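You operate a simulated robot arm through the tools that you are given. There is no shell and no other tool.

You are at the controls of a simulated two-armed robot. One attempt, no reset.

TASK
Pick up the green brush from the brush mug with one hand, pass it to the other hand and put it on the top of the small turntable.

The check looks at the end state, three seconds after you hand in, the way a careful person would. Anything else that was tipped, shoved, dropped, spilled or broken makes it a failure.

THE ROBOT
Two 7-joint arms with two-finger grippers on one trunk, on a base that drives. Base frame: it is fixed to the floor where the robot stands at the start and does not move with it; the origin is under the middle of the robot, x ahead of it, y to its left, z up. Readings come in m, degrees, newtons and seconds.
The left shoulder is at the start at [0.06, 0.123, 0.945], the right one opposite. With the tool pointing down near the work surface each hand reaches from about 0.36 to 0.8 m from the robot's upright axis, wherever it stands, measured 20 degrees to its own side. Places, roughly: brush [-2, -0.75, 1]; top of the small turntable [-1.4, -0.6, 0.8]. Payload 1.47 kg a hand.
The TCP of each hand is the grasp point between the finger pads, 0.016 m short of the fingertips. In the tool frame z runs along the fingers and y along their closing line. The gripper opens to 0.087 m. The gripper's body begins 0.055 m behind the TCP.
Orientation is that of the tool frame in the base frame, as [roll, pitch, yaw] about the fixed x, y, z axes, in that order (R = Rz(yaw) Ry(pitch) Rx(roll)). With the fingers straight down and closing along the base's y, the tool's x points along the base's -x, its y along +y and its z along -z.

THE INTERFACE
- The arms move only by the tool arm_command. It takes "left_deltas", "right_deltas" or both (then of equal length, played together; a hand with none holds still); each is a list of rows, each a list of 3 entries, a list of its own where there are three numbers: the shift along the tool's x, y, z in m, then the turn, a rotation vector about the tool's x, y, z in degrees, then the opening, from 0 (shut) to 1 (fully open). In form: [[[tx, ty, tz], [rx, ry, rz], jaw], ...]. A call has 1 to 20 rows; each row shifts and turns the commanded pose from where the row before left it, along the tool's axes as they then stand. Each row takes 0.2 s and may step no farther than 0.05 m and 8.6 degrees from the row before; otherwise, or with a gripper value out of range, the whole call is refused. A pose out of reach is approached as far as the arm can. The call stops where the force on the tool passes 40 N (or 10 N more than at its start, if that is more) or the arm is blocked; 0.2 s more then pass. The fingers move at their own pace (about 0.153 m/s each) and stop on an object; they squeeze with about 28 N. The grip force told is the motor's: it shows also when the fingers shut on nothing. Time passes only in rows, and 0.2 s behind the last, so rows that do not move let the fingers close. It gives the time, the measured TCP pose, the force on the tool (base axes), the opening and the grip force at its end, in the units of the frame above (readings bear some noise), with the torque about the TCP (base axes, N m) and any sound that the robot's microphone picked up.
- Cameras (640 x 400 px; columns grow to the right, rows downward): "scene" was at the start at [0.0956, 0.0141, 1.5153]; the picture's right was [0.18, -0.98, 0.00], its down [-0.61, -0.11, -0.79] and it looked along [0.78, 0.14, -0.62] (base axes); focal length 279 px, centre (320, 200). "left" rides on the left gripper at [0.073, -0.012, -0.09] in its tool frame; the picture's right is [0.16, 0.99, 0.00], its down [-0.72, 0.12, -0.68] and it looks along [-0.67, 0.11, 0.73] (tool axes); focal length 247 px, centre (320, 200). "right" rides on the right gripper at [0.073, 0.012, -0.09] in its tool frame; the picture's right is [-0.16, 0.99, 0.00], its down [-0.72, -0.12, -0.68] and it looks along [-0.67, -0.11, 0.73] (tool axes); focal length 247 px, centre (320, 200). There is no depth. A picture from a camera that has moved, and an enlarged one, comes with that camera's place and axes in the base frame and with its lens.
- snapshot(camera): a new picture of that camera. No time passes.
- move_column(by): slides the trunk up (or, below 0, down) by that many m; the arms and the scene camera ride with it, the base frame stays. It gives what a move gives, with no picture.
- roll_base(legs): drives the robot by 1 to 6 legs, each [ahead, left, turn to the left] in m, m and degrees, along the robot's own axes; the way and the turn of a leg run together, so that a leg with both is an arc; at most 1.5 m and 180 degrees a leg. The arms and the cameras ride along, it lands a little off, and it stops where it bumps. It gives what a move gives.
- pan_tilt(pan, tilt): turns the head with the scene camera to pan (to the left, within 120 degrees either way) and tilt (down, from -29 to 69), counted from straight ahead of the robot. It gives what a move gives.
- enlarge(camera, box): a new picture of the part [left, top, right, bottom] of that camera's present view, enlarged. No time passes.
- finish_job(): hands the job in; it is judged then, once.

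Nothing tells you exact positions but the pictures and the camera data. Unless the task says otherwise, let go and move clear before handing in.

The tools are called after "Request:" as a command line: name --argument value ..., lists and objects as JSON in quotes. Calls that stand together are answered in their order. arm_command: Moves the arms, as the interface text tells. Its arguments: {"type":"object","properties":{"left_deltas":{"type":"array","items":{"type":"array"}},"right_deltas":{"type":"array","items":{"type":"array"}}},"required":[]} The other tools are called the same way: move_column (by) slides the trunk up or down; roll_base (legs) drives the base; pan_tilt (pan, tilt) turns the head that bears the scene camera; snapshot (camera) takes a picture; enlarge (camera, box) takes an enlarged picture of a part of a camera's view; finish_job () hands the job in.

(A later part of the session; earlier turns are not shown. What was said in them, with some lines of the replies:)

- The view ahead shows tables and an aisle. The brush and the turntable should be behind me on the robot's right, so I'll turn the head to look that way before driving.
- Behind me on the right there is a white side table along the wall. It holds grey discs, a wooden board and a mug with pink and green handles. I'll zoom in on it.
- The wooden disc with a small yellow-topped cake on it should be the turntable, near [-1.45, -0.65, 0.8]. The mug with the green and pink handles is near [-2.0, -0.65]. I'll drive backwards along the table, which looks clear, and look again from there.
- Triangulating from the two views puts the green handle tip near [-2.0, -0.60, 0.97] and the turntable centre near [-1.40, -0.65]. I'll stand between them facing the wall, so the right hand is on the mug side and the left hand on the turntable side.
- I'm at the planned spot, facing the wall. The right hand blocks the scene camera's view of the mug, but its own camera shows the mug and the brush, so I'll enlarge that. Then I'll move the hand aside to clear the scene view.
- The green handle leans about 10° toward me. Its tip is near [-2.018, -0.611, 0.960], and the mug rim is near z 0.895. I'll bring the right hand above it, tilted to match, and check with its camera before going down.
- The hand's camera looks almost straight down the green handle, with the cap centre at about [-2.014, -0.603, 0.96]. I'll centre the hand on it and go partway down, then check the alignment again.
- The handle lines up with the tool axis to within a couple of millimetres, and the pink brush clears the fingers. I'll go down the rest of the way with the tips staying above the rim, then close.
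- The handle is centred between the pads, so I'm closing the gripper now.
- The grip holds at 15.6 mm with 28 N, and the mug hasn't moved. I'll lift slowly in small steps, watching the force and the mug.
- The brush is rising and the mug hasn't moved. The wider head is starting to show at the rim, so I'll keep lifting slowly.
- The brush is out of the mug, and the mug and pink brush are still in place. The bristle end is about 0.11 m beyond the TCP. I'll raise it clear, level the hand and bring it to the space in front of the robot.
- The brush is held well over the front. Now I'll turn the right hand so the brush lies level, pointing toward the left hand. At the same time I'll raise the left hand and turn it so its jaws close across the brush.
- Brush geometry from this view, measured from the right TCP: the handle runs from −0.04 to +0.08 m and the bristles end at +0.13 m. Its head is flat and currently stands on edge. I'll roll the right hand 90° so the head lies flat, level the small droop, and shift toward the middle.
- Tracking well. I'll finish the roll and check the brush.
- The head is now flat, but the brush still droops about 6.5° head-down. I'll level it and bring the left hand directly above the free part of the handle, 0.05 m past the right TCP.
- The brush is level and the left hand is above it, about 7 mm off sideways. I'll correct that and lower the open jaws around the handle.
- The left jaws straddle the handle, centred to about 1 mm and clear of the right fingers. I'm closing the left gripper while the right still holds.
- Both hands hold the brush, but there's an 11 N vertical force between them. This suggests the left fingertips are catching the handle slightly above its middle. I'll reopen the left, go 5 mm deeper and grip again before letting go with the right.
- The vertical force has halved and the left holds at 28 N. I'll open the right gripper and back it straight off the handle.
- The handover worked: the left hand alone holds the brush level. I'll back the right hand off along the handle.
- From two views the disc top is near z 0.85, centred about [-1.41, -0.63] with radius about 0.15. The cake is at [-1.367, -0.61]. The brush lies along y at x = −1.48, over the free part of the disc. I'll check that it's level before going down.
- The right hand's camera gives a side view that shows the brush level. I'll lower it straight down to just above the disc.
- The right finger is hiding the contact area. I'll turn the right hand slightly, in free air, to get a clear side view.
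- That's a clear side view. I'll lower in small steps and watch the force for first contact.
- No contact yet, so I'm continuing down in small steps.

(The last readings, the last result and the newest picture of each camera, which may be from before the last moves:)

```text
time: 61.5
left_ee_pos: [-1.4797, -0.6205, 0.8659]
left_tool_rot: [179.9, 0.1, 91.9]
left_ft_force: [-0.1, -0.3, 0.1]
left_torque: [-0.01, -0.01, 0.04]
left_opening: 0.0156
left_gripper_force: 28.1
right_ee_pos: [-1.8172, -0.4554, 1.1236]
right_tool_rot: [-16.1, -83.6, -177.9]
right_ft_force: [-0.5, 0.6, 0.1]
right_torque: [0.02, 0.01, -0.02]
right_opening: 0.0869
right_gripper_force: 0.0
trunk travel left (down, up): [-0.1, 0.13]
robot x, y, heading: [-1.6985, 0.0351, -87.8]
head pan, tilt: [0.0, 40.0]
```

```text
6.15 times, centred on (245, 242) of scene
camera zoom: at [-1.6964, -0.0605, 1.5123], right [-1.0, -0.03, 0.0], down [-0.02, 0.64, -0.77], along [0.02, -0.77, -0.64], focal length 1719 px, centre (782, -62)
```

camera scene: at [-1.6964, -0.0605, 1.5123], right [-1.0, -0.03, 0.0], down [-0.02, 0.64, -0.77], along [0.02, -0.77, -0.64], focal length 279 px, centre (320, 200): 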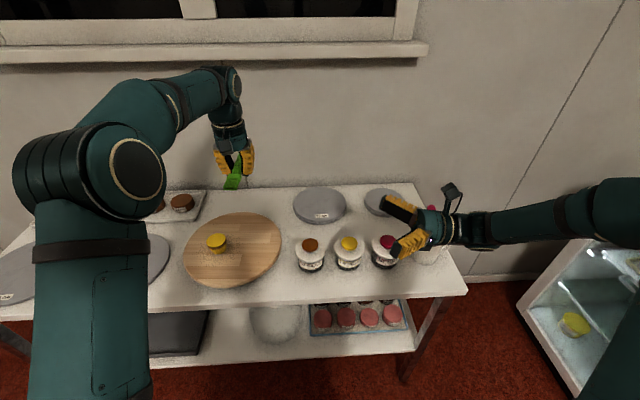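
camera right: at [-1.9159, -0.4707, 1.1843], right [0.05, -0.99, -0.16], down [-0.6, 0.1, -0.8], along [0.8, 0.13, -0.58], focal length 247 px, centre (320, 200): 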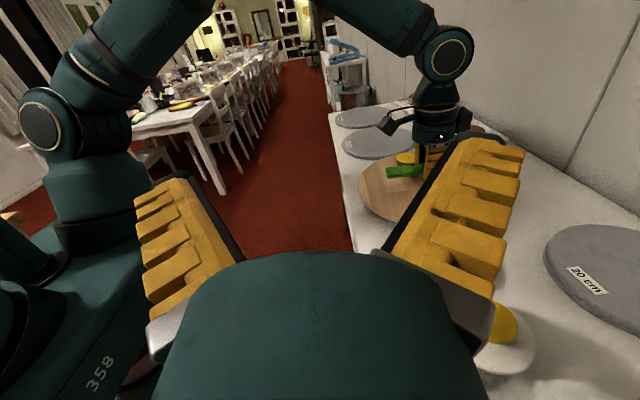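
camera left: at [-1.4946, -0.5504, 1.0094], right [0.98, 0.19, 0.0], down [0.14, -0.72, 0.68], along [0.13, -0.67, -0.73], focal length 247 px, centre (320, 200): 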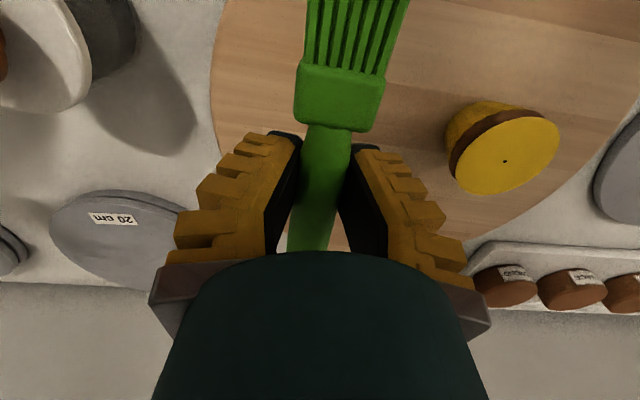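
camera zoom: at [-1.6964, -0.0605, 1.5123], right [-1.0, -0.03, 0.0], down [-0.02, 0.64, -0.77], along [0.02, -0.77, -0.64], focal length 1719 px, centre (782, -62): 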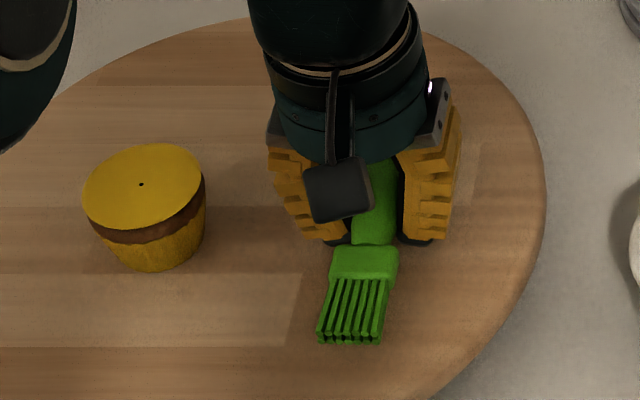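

Request:
arm_command --left_deltas '[[[0, 0, 0.002], [0, 0, 0], 0]]'

Request:
arm_command --left_deltas '[[[0, 0, 0.002], [0, 0, 0], 0]]'

Request:
arm_command --left_deltas '[[[0, 0, 0.002], [0, 0, 0], 0]]'

Request:
enlarge --camera "right" --box '[300, 130, 400, 210]'

```text
time: 61.9
left_ee_pos: [-1.4781, -0.6219, 0.8643]
left_tool_rot: [180.0, 0.0, 91.9]
left_ft_force: [0.3, 0.1, 0.6]
left_torque: [-0.01, 0.0, -0.03]
left_opening: 0.0154
left_gripper_force: 27.9
right_ee_pos: [-1.8173, -0.4561, 1.1215]
right_tool_rot: [-16.1, -83.5, -178.0]
right_ft_force: [0.4, 0.1, -0.2]
right_torque: [-0.01, -0.05, 0.0]
right_opening: 0.0869
right_gripper_force: 0.0
trunk travel left (down, up): [-0.1, 0.13]
robot x, y, heading: [-1.698, 0.0317, -88.2]
head pan, tilt: [0.0, 40.0]
```

```text
time: 62.3
left_ee_pos: [-1.4803, -0.62, 0.8626]
left_tool_rot: [180.0, 0.0, 91.9]
left_ft_force: [-0.8, 0.2, -0.3]
left_torque: [-0.01, 0.02, -0.02]
left_opening: 0.0155
left_gripper_force: 27.6
right_ee_pos: [-1.8175, -0.4558, 1.1212]
right_tool_rot: [-16.1, -83.5, -178.0]
right_ft_force: [0.5, 0.2, 0.6]
right_torque: [-0.01, -0.02, -0.01]
right_opening: 0.087
right_gripper_force: 0.1
trunk travel left (down, up): [-0.1, 0.13]
robot x, y, heading: [-1.6985, 0.0354, -88.1]
head pan, tilt: [0.0, 40.0]
```

```text
time: 62.7
left_ee_pos: [-1.4802, -0.6199, 0.8594]
left_tool_rot: [180.0, 0.0, 91.8]
left_ft_force: [-1.1, 0.5, -0.2]
left_torque: [-0.01, 0.01, 0.0]
left_opening: 0.0158
left_gripper_force: 28.6
right_ee_pos: [-1.8178, -0.4567, 1.1225]
right_tool_rot: [-16.1, -83.5, -178.0]
right_ft_force: [0.3, 0.3, -0.2]
right_torque: [0.06, 0.01, 0.01]
right_opening: 0.0871
right_gripper_force: 0.0
trunk travel left (down, up): [-0.1, 0.13]
robot x, y, heading: [-1.6985, 0.0335, -88.0]
head pan, tilt: [0.0, 40.0]
```

```text
5.00 times, centred on (350, 170) of right
camera zoom: at [-1.9158, -0.446, 1.1849], right [-0.22, -0.96, -0.19], down [-0.55, 0.28, -0.79], along [0.81, -0.07, -0.58], focal length 1235 px, centre (170, 350)
```

zoom: 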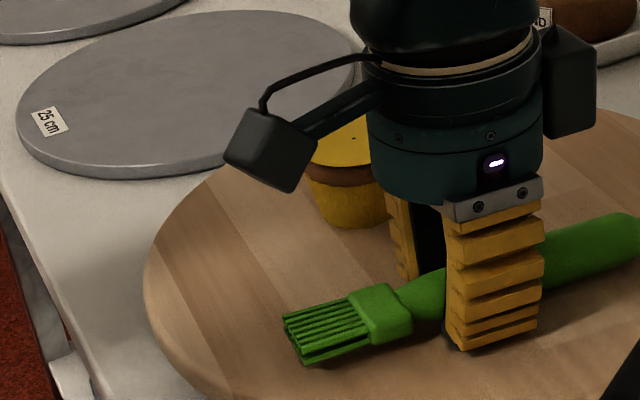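

Request:
arm_command --left_deltas '[[[0, 0, 0.002], [0, 0, 0], 0]]'

Request:
arm_command --left_deltas '[[[0, 0, 0.002], [0, 0, 0], 0]]'

Request:
arm_command --left_deltas '[[[0, 0, 0.002], [0, 0, 0], 0]]'

Request:
enlarge --camera "right" --box '[300, 130, 400, 210]'

```text
time: 63.1
left_ee_pos: [-1.4809, -0.6205, 0.8594]
left_tool_rot: [179.9, 0.1, 92.0]
left_ft_force: [-1.4, 1.6, 3.9]
left_torque: [0.01, 0.02, -0.01]
left_opening: 0.0156
left_gripper_force: 27.4
right_ee_pos: [-1.8177, -0.4553, 1.1226]
right_tool_rot: [-15.9, -83.5, -178.3]
right_ft_force: [-0.4, -0.3, 0.2]
right_torque: [0.03, 0.0, 0.01]
right_opening: 0.0868
right_gripper_force: 0.0
trunk travel left (down, up): [-0.1, 0.13]
robot x, y, heading: [-1.7018, 0.0355, -88.1]
head pan, tilt: [0.0, 40.0]
```

```text
time: 63.5
left_ee_pos: [-1.4808, -0.6209, 0.8586]
left_tool_rot: [180.0, 0.3, 91.9]
left_ft_force: [0.1, 1.2, 18.1]
left_torque: [0.06, 0.02, 0.08]
left_opening: 0.0158
left_gripper_force: 28.4
right_ee_pos: [-1.8174, -0.4552, 1.1227]
right_tool_rot: [-15.4, -83.5, -178.7]
right_ft_force: [0.0, -0.1, -0.3]
right_torque: [-0.01, -0.01, -0.01]
right_opening: 0.0871
right_gripper_force: 0.0
trunk travel left (down, up): [-0.1, 0.13]
robot x, y, heading: [-1.7003, 0.0357, -88.1]
head pan, tilt: [0.0, 40.0]
```

```text
time: 63.9
left_ee_pos: [-1.4793, -0.621, 0.8579]
left_tool_rot: [-179.9, 0.4, 91.8]
left_ft_force: [1.4, -0.2, 31.5]
left_torque: [0.08, 0.02, -0.03]
left_opening: 0.0161
left_gripper_force: 28.2
right_ee_pos: [-1.8179, -0.4539, 1.1225]
right_tool_rot: [-14.9, -83.5, -179.1]
right_ft_force: [-0.5, 0.0, -0.4]
right_torque: [-0.02, -0.03, -0.03]
right_opening: 0.0865
right_gripper_force: 0.0
trunk travel left (down, up): [-0.1, 0.13]
robot x, y, heading: [-1.7005, 0.0364, -88.1]
head pan, tilt: [0.0, 40.0]
```

```text
5.00 times, centred on (350, 170) of right
camera zoom: at [-1.9164, -0.4437, 1.1861], right [-0.22, -0.96, -0.19], down [-0.55, 0.28, -0.79], along [0.81, -0.07, -0.58], focal length 1235 px, centre (170, 350)
```

zoom: 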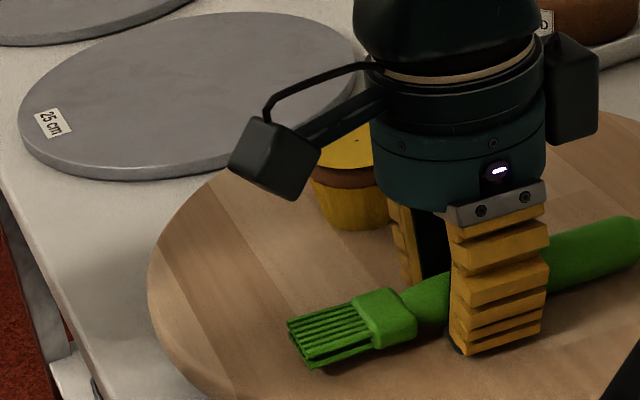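

Contact came at about z 0.859, and I'm now pressing too hard. I'll back off to a light touch before releasing.

Request:
arm_command --left_deltas '[[[0, 0, -0.003], [0, 0, 0], 0], [[0, 0, -0.0015], [0, 0, 0], 0], [[0, 0, 0], [0, 0, 0], 0]]'

Request:
enlarge --camera "right" --box '[300, 130, 400, 210]'

Request:
enlarge --camera "scene" --box '[170, 200, 310, 300]'

```text
time: 64.7
left_ee_pos: [-1.4803, -0.6182, 0.8577]
left_tool_rot: [-179.9, -0.1, 91.9]
left_ft_force: [0.6, -2.6, 12.4]
left_torque: [-0.05, -0.01, -0.14]
left_opening: 0.0167
left_gripper_force: 28.7
right_ee_pos: [-1.8178, -0.4547, 1.1224]
right_tool_rot: [-15.8, -83.7, -178.3]
right_ft_force: [1.1, 0.0, -0.8]
right_torque: [0.03, 0.05, 0.0]
right_opening: 0.0868
right_gripper_force: 0.1
trunk travel left (down, up): [-0.1, 0.13]
robot x, y, heading: [-1.7005, 0.0333, -88.1]
head pan, tilt: [0.0, 40.0]
```

```text
5.00 times, centred on (350, 170) of right
camera zoom: at [-1.9161, -0.4452, 1.1852], right [-0.22, -0.96, -0.19], down [-0.55, 0.28, -0.79], along [0.81, -0.07, -0.58], focal length 1235 px, centre (170, 350)
```

zoom: 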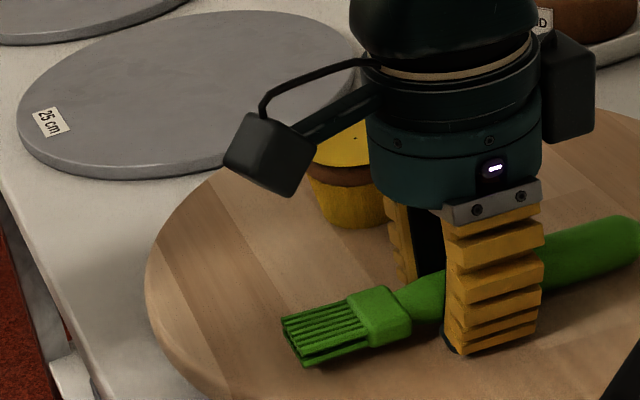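

```text
4.00 times, centred on (240, 250) of scene
camera zoom: at [-1.6968, -0.0595, 1.5123], right [-1.0, -0.03, 0.0], down [-0.02, 0.64, -0.77], along [0.03, -0.77, -0.64], focal length 1117 px, centre (640, 0)
```

zoom: 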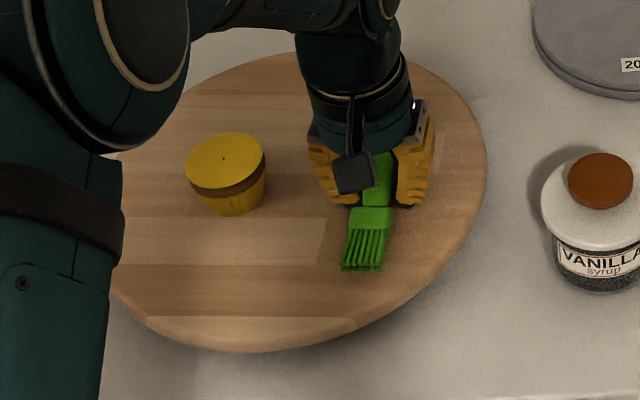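

Request:
arm_command --left_deltas '[[[0, 0, -0.001], [0, 0, 0], 0], [[0, 0, 0], [0, 0, 0], 0]]'

```text
time: 65.3
left_ee_pos: [-1.481, -0.6191, 0.8596]
left_tool_rot: [-180.0, -0.1, 91.9]
left_ft_force: [0.2, 0.7, 1.8]
left_torque: [0.01, -0.01, -0.02]
left_opening: 0.0163
left_gripper_force: 27.9
right_ee_pos: [-1.8183, -0.4568, 1.123]
right_tool_rot: [-15.9, -83.5, -178.2]
right_ft_force: [-0.4, -0.1, 0.3]
right_torque: [0.02, -0.02, 0.03]
right_opening: 0.087
right_gripper_force: 0.0
trunk travel left (down, up): [-0.1, 0.13]
robot x, y, heading: [-1.7013, 0.0372, -88.2]
head pan, tilt: [0.0, 40.0]
```

Light touch now at under 2 N. I'll open slowly, just wide enough to free the handle without reaching toward the cake.

Request:
arm_command --left_deltas '[[[0, 0, -0.0005], [0, 0, 0], 0.22], [[0, 0, 0], [0, 0, 0], 0.3], [[0, 0, 0], [0, 0, 0], 0.38], [[0, 0, 0], [0, 0, 0], 0.45], [[0, 0, 0], [0, 0, 0], 0.5], [[0, 0, 0], [0, 0, 0], 0.5]]'

Request:
enlarge --camera "right" --box '[300, 130, 400, 210]'

Request:
snapshot --camera "left"

```text
time: 66.7
left_ee_pos: [-1.4802, -0.6198, 0.8606]
left_tool_rot: [-179.9, 0.1, 92.0]
left_ft_force: [-0.1, -0.1, -0.6]
left_torque: [0.03, -0.01, -0.01]
left_opening: 0.0492
left_gripper_force: 3.8
right_ee_pos: [-1.8182, -0.4556, 1.1215]
right_tool_rot: [-16.1, -83.5, -178.1]
right_ft_force: [1.0, -0.6, -0.5]
right_torque: [-0.03, 0.05, 0.0]
right_opening: 0.0871
right_gripper_force: 0.1
trunk travel left (down, up): [-0.1, 0.13]
robot x, y, heading: [-1.7016, 0.0348, -88.0]
head pan, tilt: [0.0, 40.0]
```

```text
5.00 times, centred on (350, 170) of right
camera zoom: at [-1.9158, -0.4459, 1.185], right [-0.22, -0.96, -0.19], down [-0.55, 0.28, -0.79], along [0.81, -0.07, -0.58], focal length 1235 px, centre (170, 350)
```

zoom: 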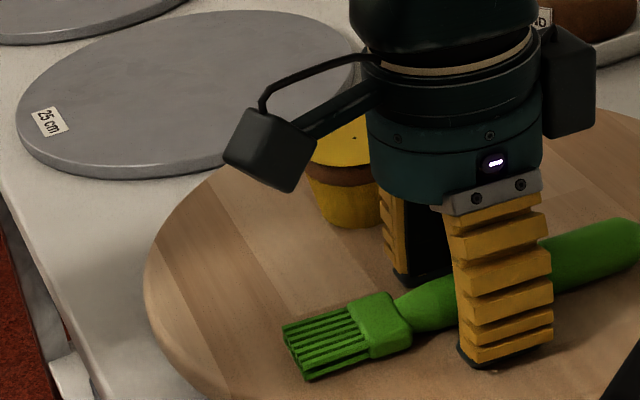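

```text
taken
camera left: at [-1.4944, -0.5483, 0.9495], right [0.98, 0.19, 0.0], down [0.14, -0.72, 0.68], along [0.13, -0.67, -0.73], focal length 247 px, centre (320, 200)
```

left: 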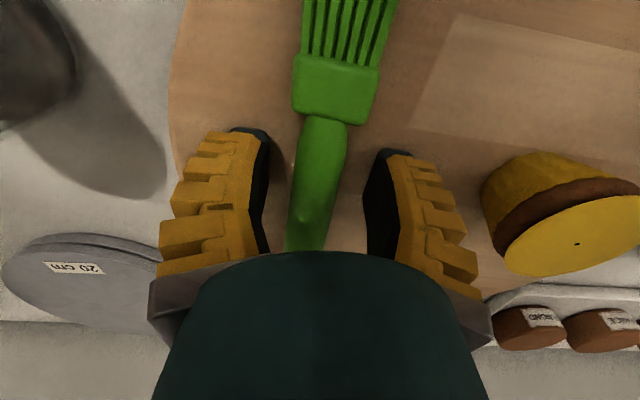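

The brush has settled on the disc and is clear of both fingers. I'll lift straight up.

Request:
arm_command --left_deltas '[[[0, 0, -0.01], [0, 0, 0], 0.5], [[0, 0, -0.02], [0, 0, 0], 0.5], [[0, 0, -0.03], [0, 0, 0], 0.5], [[0, 0, -0.04], [0, 0, 0], 0.5], [[0, 0, -0.04], [0, 0, 0], 0.5], [[0, 0, -0.04], [0, 0, 0], 0.5], [[0, 0, -0.04], [0, 0, 0], 0.5], [[0, 0, 0], [0, 0, 0], 0.5]]'

Request:
snapshot --camera "scene"

Request:
enlarge --camera "right" --box '[260, 110, 420, 220]'

Request:
snapshot --camera "left"

```text
time: 68.5
left_ee_pos: [-1.4774, -0.6194, 1.0799]
left_tool_rot: [-180.0, -0.1, 91.9]
left_ft_force: [0.6, -0.8, 0.0]
left_torque: [0.0, 0.02, 0.0]
left_opening: 0.0492
left_gripper_force: 4.2
right_ee_pos: [-1.8172, -0.4572, 1.1225]
right_tool_rot: [-16.0, -83.3, -178.0]
right_ft_force: [0.1, -0.2, 0.5]
right_torque: [-0.02, 0.0, 0.02]
right_opening: 0.0871
right_gripper_force: 0.1
trunk travel left (down, up): [-0.1, 0.13]
robot x, y, heading: [-1.7023, 0.0343, -88.0]
head pan, tilt: [0.0, 40.0]
```

```text
taken
camera scene: at [-1.6964, -0.0608, 1.5123], right [-1.0, -0.03, 0.0], down [-0.02, 0.64, -0.77], along [0.02, -0.77, -0.64], focal length 279 px, centre (320, 200)
```

scene: 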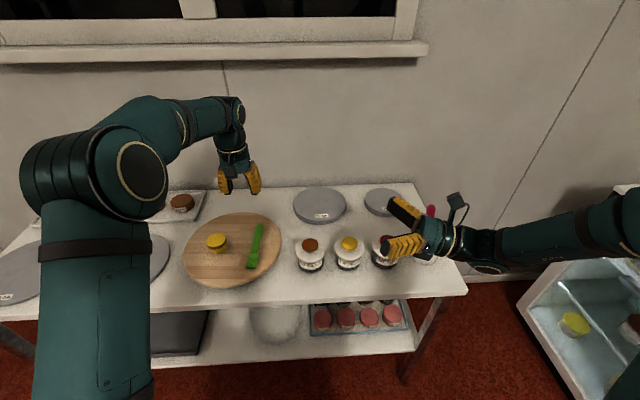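

```text
3.64 times, centred on (340, 165) of right
camera zoom: at [-1.9158, -0.4462, 1.1848], right [-0.22, -0.96, -0.19], down [-0.55, 0.28, -0.79], along [0.81, -0.07, -0.58], focal length 898 px, centre (247, 327)
```

zoom: 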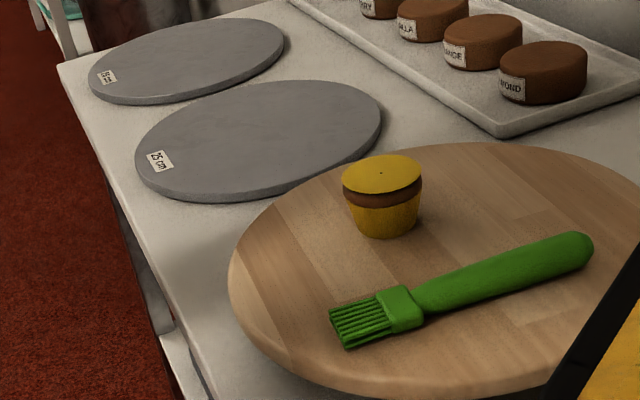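

```text
taken
camera left: at [-1.4929, -0.5474, 1.1695], right [0.98, 0.19, 0.0], down [0.14, -0.72, 0.68], along [0.13, -0.67, -0.73], focal length 247 px, centre (320, 200)
```

left: 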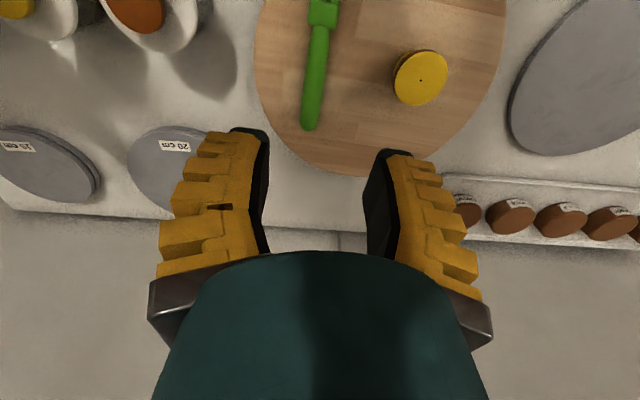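

The brush lies flat on the turntable, well inside the edge, and the cake hasn't moved. I'll pull both hands back clear and check the mug.

Request:
arm_command --left_deltas '[[[0.03, 0, -0.02], [0, 0, 0], 0.5], [[0.03, 0, -0.02], [0, 0, 0], 0.5], [[0.03, 0, 0], [0, 0, 0], 0.5], [[0.03, 0, 0], [0, 0, 0], 0.5], [[0, 0, 0], [0, 0, 0], 0.5]]' --right_deltas '[[[0.03, -0.01, 0], [0, 0, 0], 1], [[0.03, -0.03, 0], [0, 0, 0], 1], [[0.03, -0.03, 0], [0, 0, 0], 1], [[0.0, -0.03, 0], [0, 0, 0], 1], [[0, 0, 0], [0, 0, 0], 1]]'

Request:
pan_tilt --pan -10 --tilt 38

Request:
snapshot --camera "scene"

Request:
snapshot --camera "right"

```text
time: 69.7
left_ee_pos: [-1.4853, -0.4993, 1.1181]
left_tool_rot: [179.9, -0.1, 91.9]
left_ft_force: [-0.3, 0.6, 0.4]
left_torque: [0.0, 0.02, -0.03]
left_opening: 0.049
left_gripper_force: 3.7
right_ee_pos: [-1.8034, -0.3604, 1.216]
right_tool_rot: [-16.3, -83.5, -177.8]
right_ft_force: [0.0, -0.1, -0.7]
right_torque: [0.01, 0.0, 0.01]
right_opening: 0.0871
right_gripper_force: 0.1
trunk travel left (down, up): [-0.1, 0.13]
robot x, y, heading: [-1.6996, 0.0333, -88.2]
head pan, tilt: [0.0, 40.0]
```

```text
time: 70.4
left_ee_pos: [-1.4853, -0.498, 1.1196]
left_tool_rot: [179.9, 0.0, 91.9]
left_ft_force: [-0.4, 0.8, 0.0]
left_torque: [-0.02, 0.01, 0.07]
left_opening: 0.0491
left_gripper_force: 3.7
right_ee_pos: [-1.8037, -0.3596, 1.2144]
right_tool_rot: [-16.0, -83.5, -178.1]
right_ft_force: [0.2, -0.1, 0.3]
right_torque: [-0.02, -0.01, 0.03]
right_opening: 0.0868
right_gripper_force: 0.0
trunk travel left (down, up): [-0.1, 0.13]
robot x, y, heading: [-1.702, 0.0311, -87.8]
head pan, tilt: [-10.0, 38.0]
```

```text
taken
camera scene: at [-1.7114, -0.061, 1.5153], right [-0.99, 0.14, 0.0], down [0.09, 0.61, -0.79], along [-0.11, -0.78, -0.62], focal length 279 px, centre (320, 200)
```

scene: 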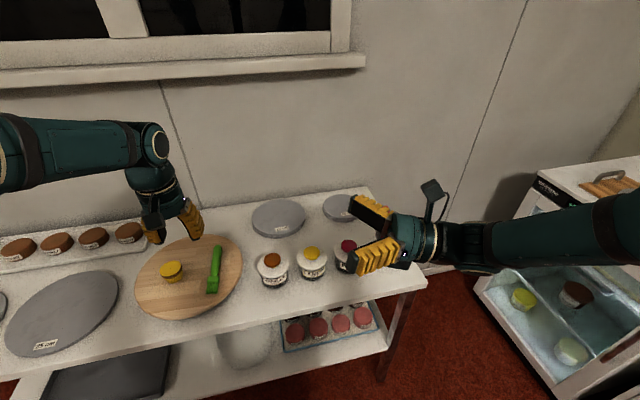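

```text
taken
camera right: at [-1.9016, -0.3498, 1.2785], right [-0.22, -0.96, -0.19], down [-0.55, 0.28, -0.79], along [0.81, -0.07, -0.58], focal length 247 px, centre (320, 200)
```

right: 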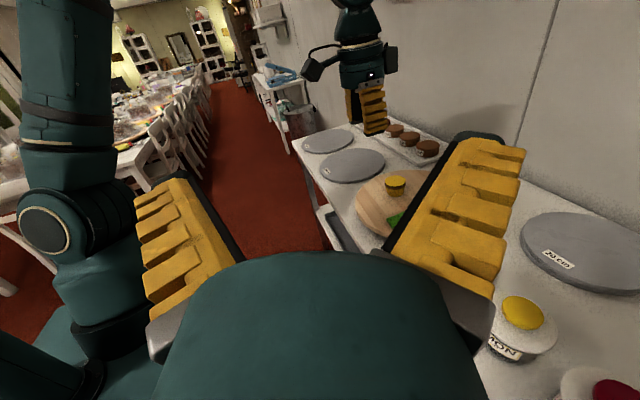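

Request:
arm_command --right_deltas '[[[0.04, 0, 0], [0, 0, 0], 1], [[0.04, 0, 0], [0, 0, 0], 1], [[0.04, 0, 0], [0, 0, 0], 1], [[0.02, 0, 0], [0, 0, 0], 1], [[0, 0, 0], [0, 0, 0], 1]]'

Request:
pan_tilt --pan -20 --tilt 42

Request:
snapshot --camera "scene"

```text
time: 71.6
left_ee_pos: [-1.4852, -0.5004, 1.1189]
left_tool_rot: [-179.9, -0.2, 92.0]
left_ft_force: [-0.5, 0.1, 0.7]
left_torque: [-0.03, -0.03, 0.01]
left_opening: 0.0492
left_gripper_force: 3.9
right_ee_pos: [-1.8195, -0.3602, 1.3542]
right_tool_rot: [-16.1, -83.6, -178.0]
right_ft_force: [-0.4, 0.1, 0.2]
right_torque: [-0.03, 0.0, -0.01]
right_opening: 0.087
right_gripper_force: 0.2
trunk travel left (down, up): [-0.1, 0.13]
robot x, y, heading: [-1.7013, 0.0362, -88.1]
head pan, tilt: [-10.0, 38.0]
```

```text
time: 72.3
left_ee_pos: [-1.4852, -0.4993, 1.119]
left_tool_rot: [179.9, 0.0, 91.9]
left_ft_force: [-0.2, 0.2, 0.4]
left_torque: [0.01, 0.0, 0.0]
left_opening: 0.049
left_gripper_force: 3.7
right_ee_pos: [-1.8194, -0.3605, 1.3549]
right_tool_rot: [-16.0, -83.4, -178.2]
right_ft_force: [-0.2, 0.3, -0.7]
right_torque: [-0.01, -0.02, 0.0]
right_opening: 0.087
right_gripper_force: 0.0
trunk travel left (down, up): [-0.1, 0.13]
robot x, y, heading: [-1.6976, 0.0362, -88.3]
head pan, tilt: [-20.0, 42.0]
```

```text
taken
camera scene: at [-1.7252, -0.0549, 1.5094], right [-0.95, 0.31, 0.0], down [0.21, 0.64, -0.74], along [-0.23, -0.71, -0.67], focal length 279 px, centre (320, 200)
```

scene: 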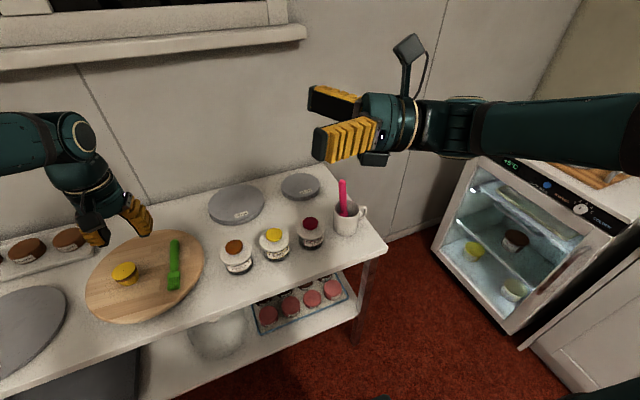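

The mug stands upright with the pink brush still in it, and the jars and discs haven't moved. The cake is in place, and the green brush rests flat on the turntable with both hands clear. The job is done, so I'm handing it in.

Request:
finish_job

```text
The job is handed in.
```

The green brush is lying flat on the small turntable, well inside its edge. I've handed the job in, but no verdict came back.

- **Pick-up:** the right hand lifted the brush out of the mug. The mug stayed upright with the pink brush still in it.
- **Handover:** the right hand passed the brush to the left in front of the robot, and the left hand laid it on the turntable beside the small cake.
- **Surroundings:** in the last picture the cake, jars and grey discs looked undisturbed, and both hands were clear.
- **One rough moment:** while lowering the brush, the left hand pressed on the turntable with about 31 N before I backed off to a light touch. Nothing moved visibly.
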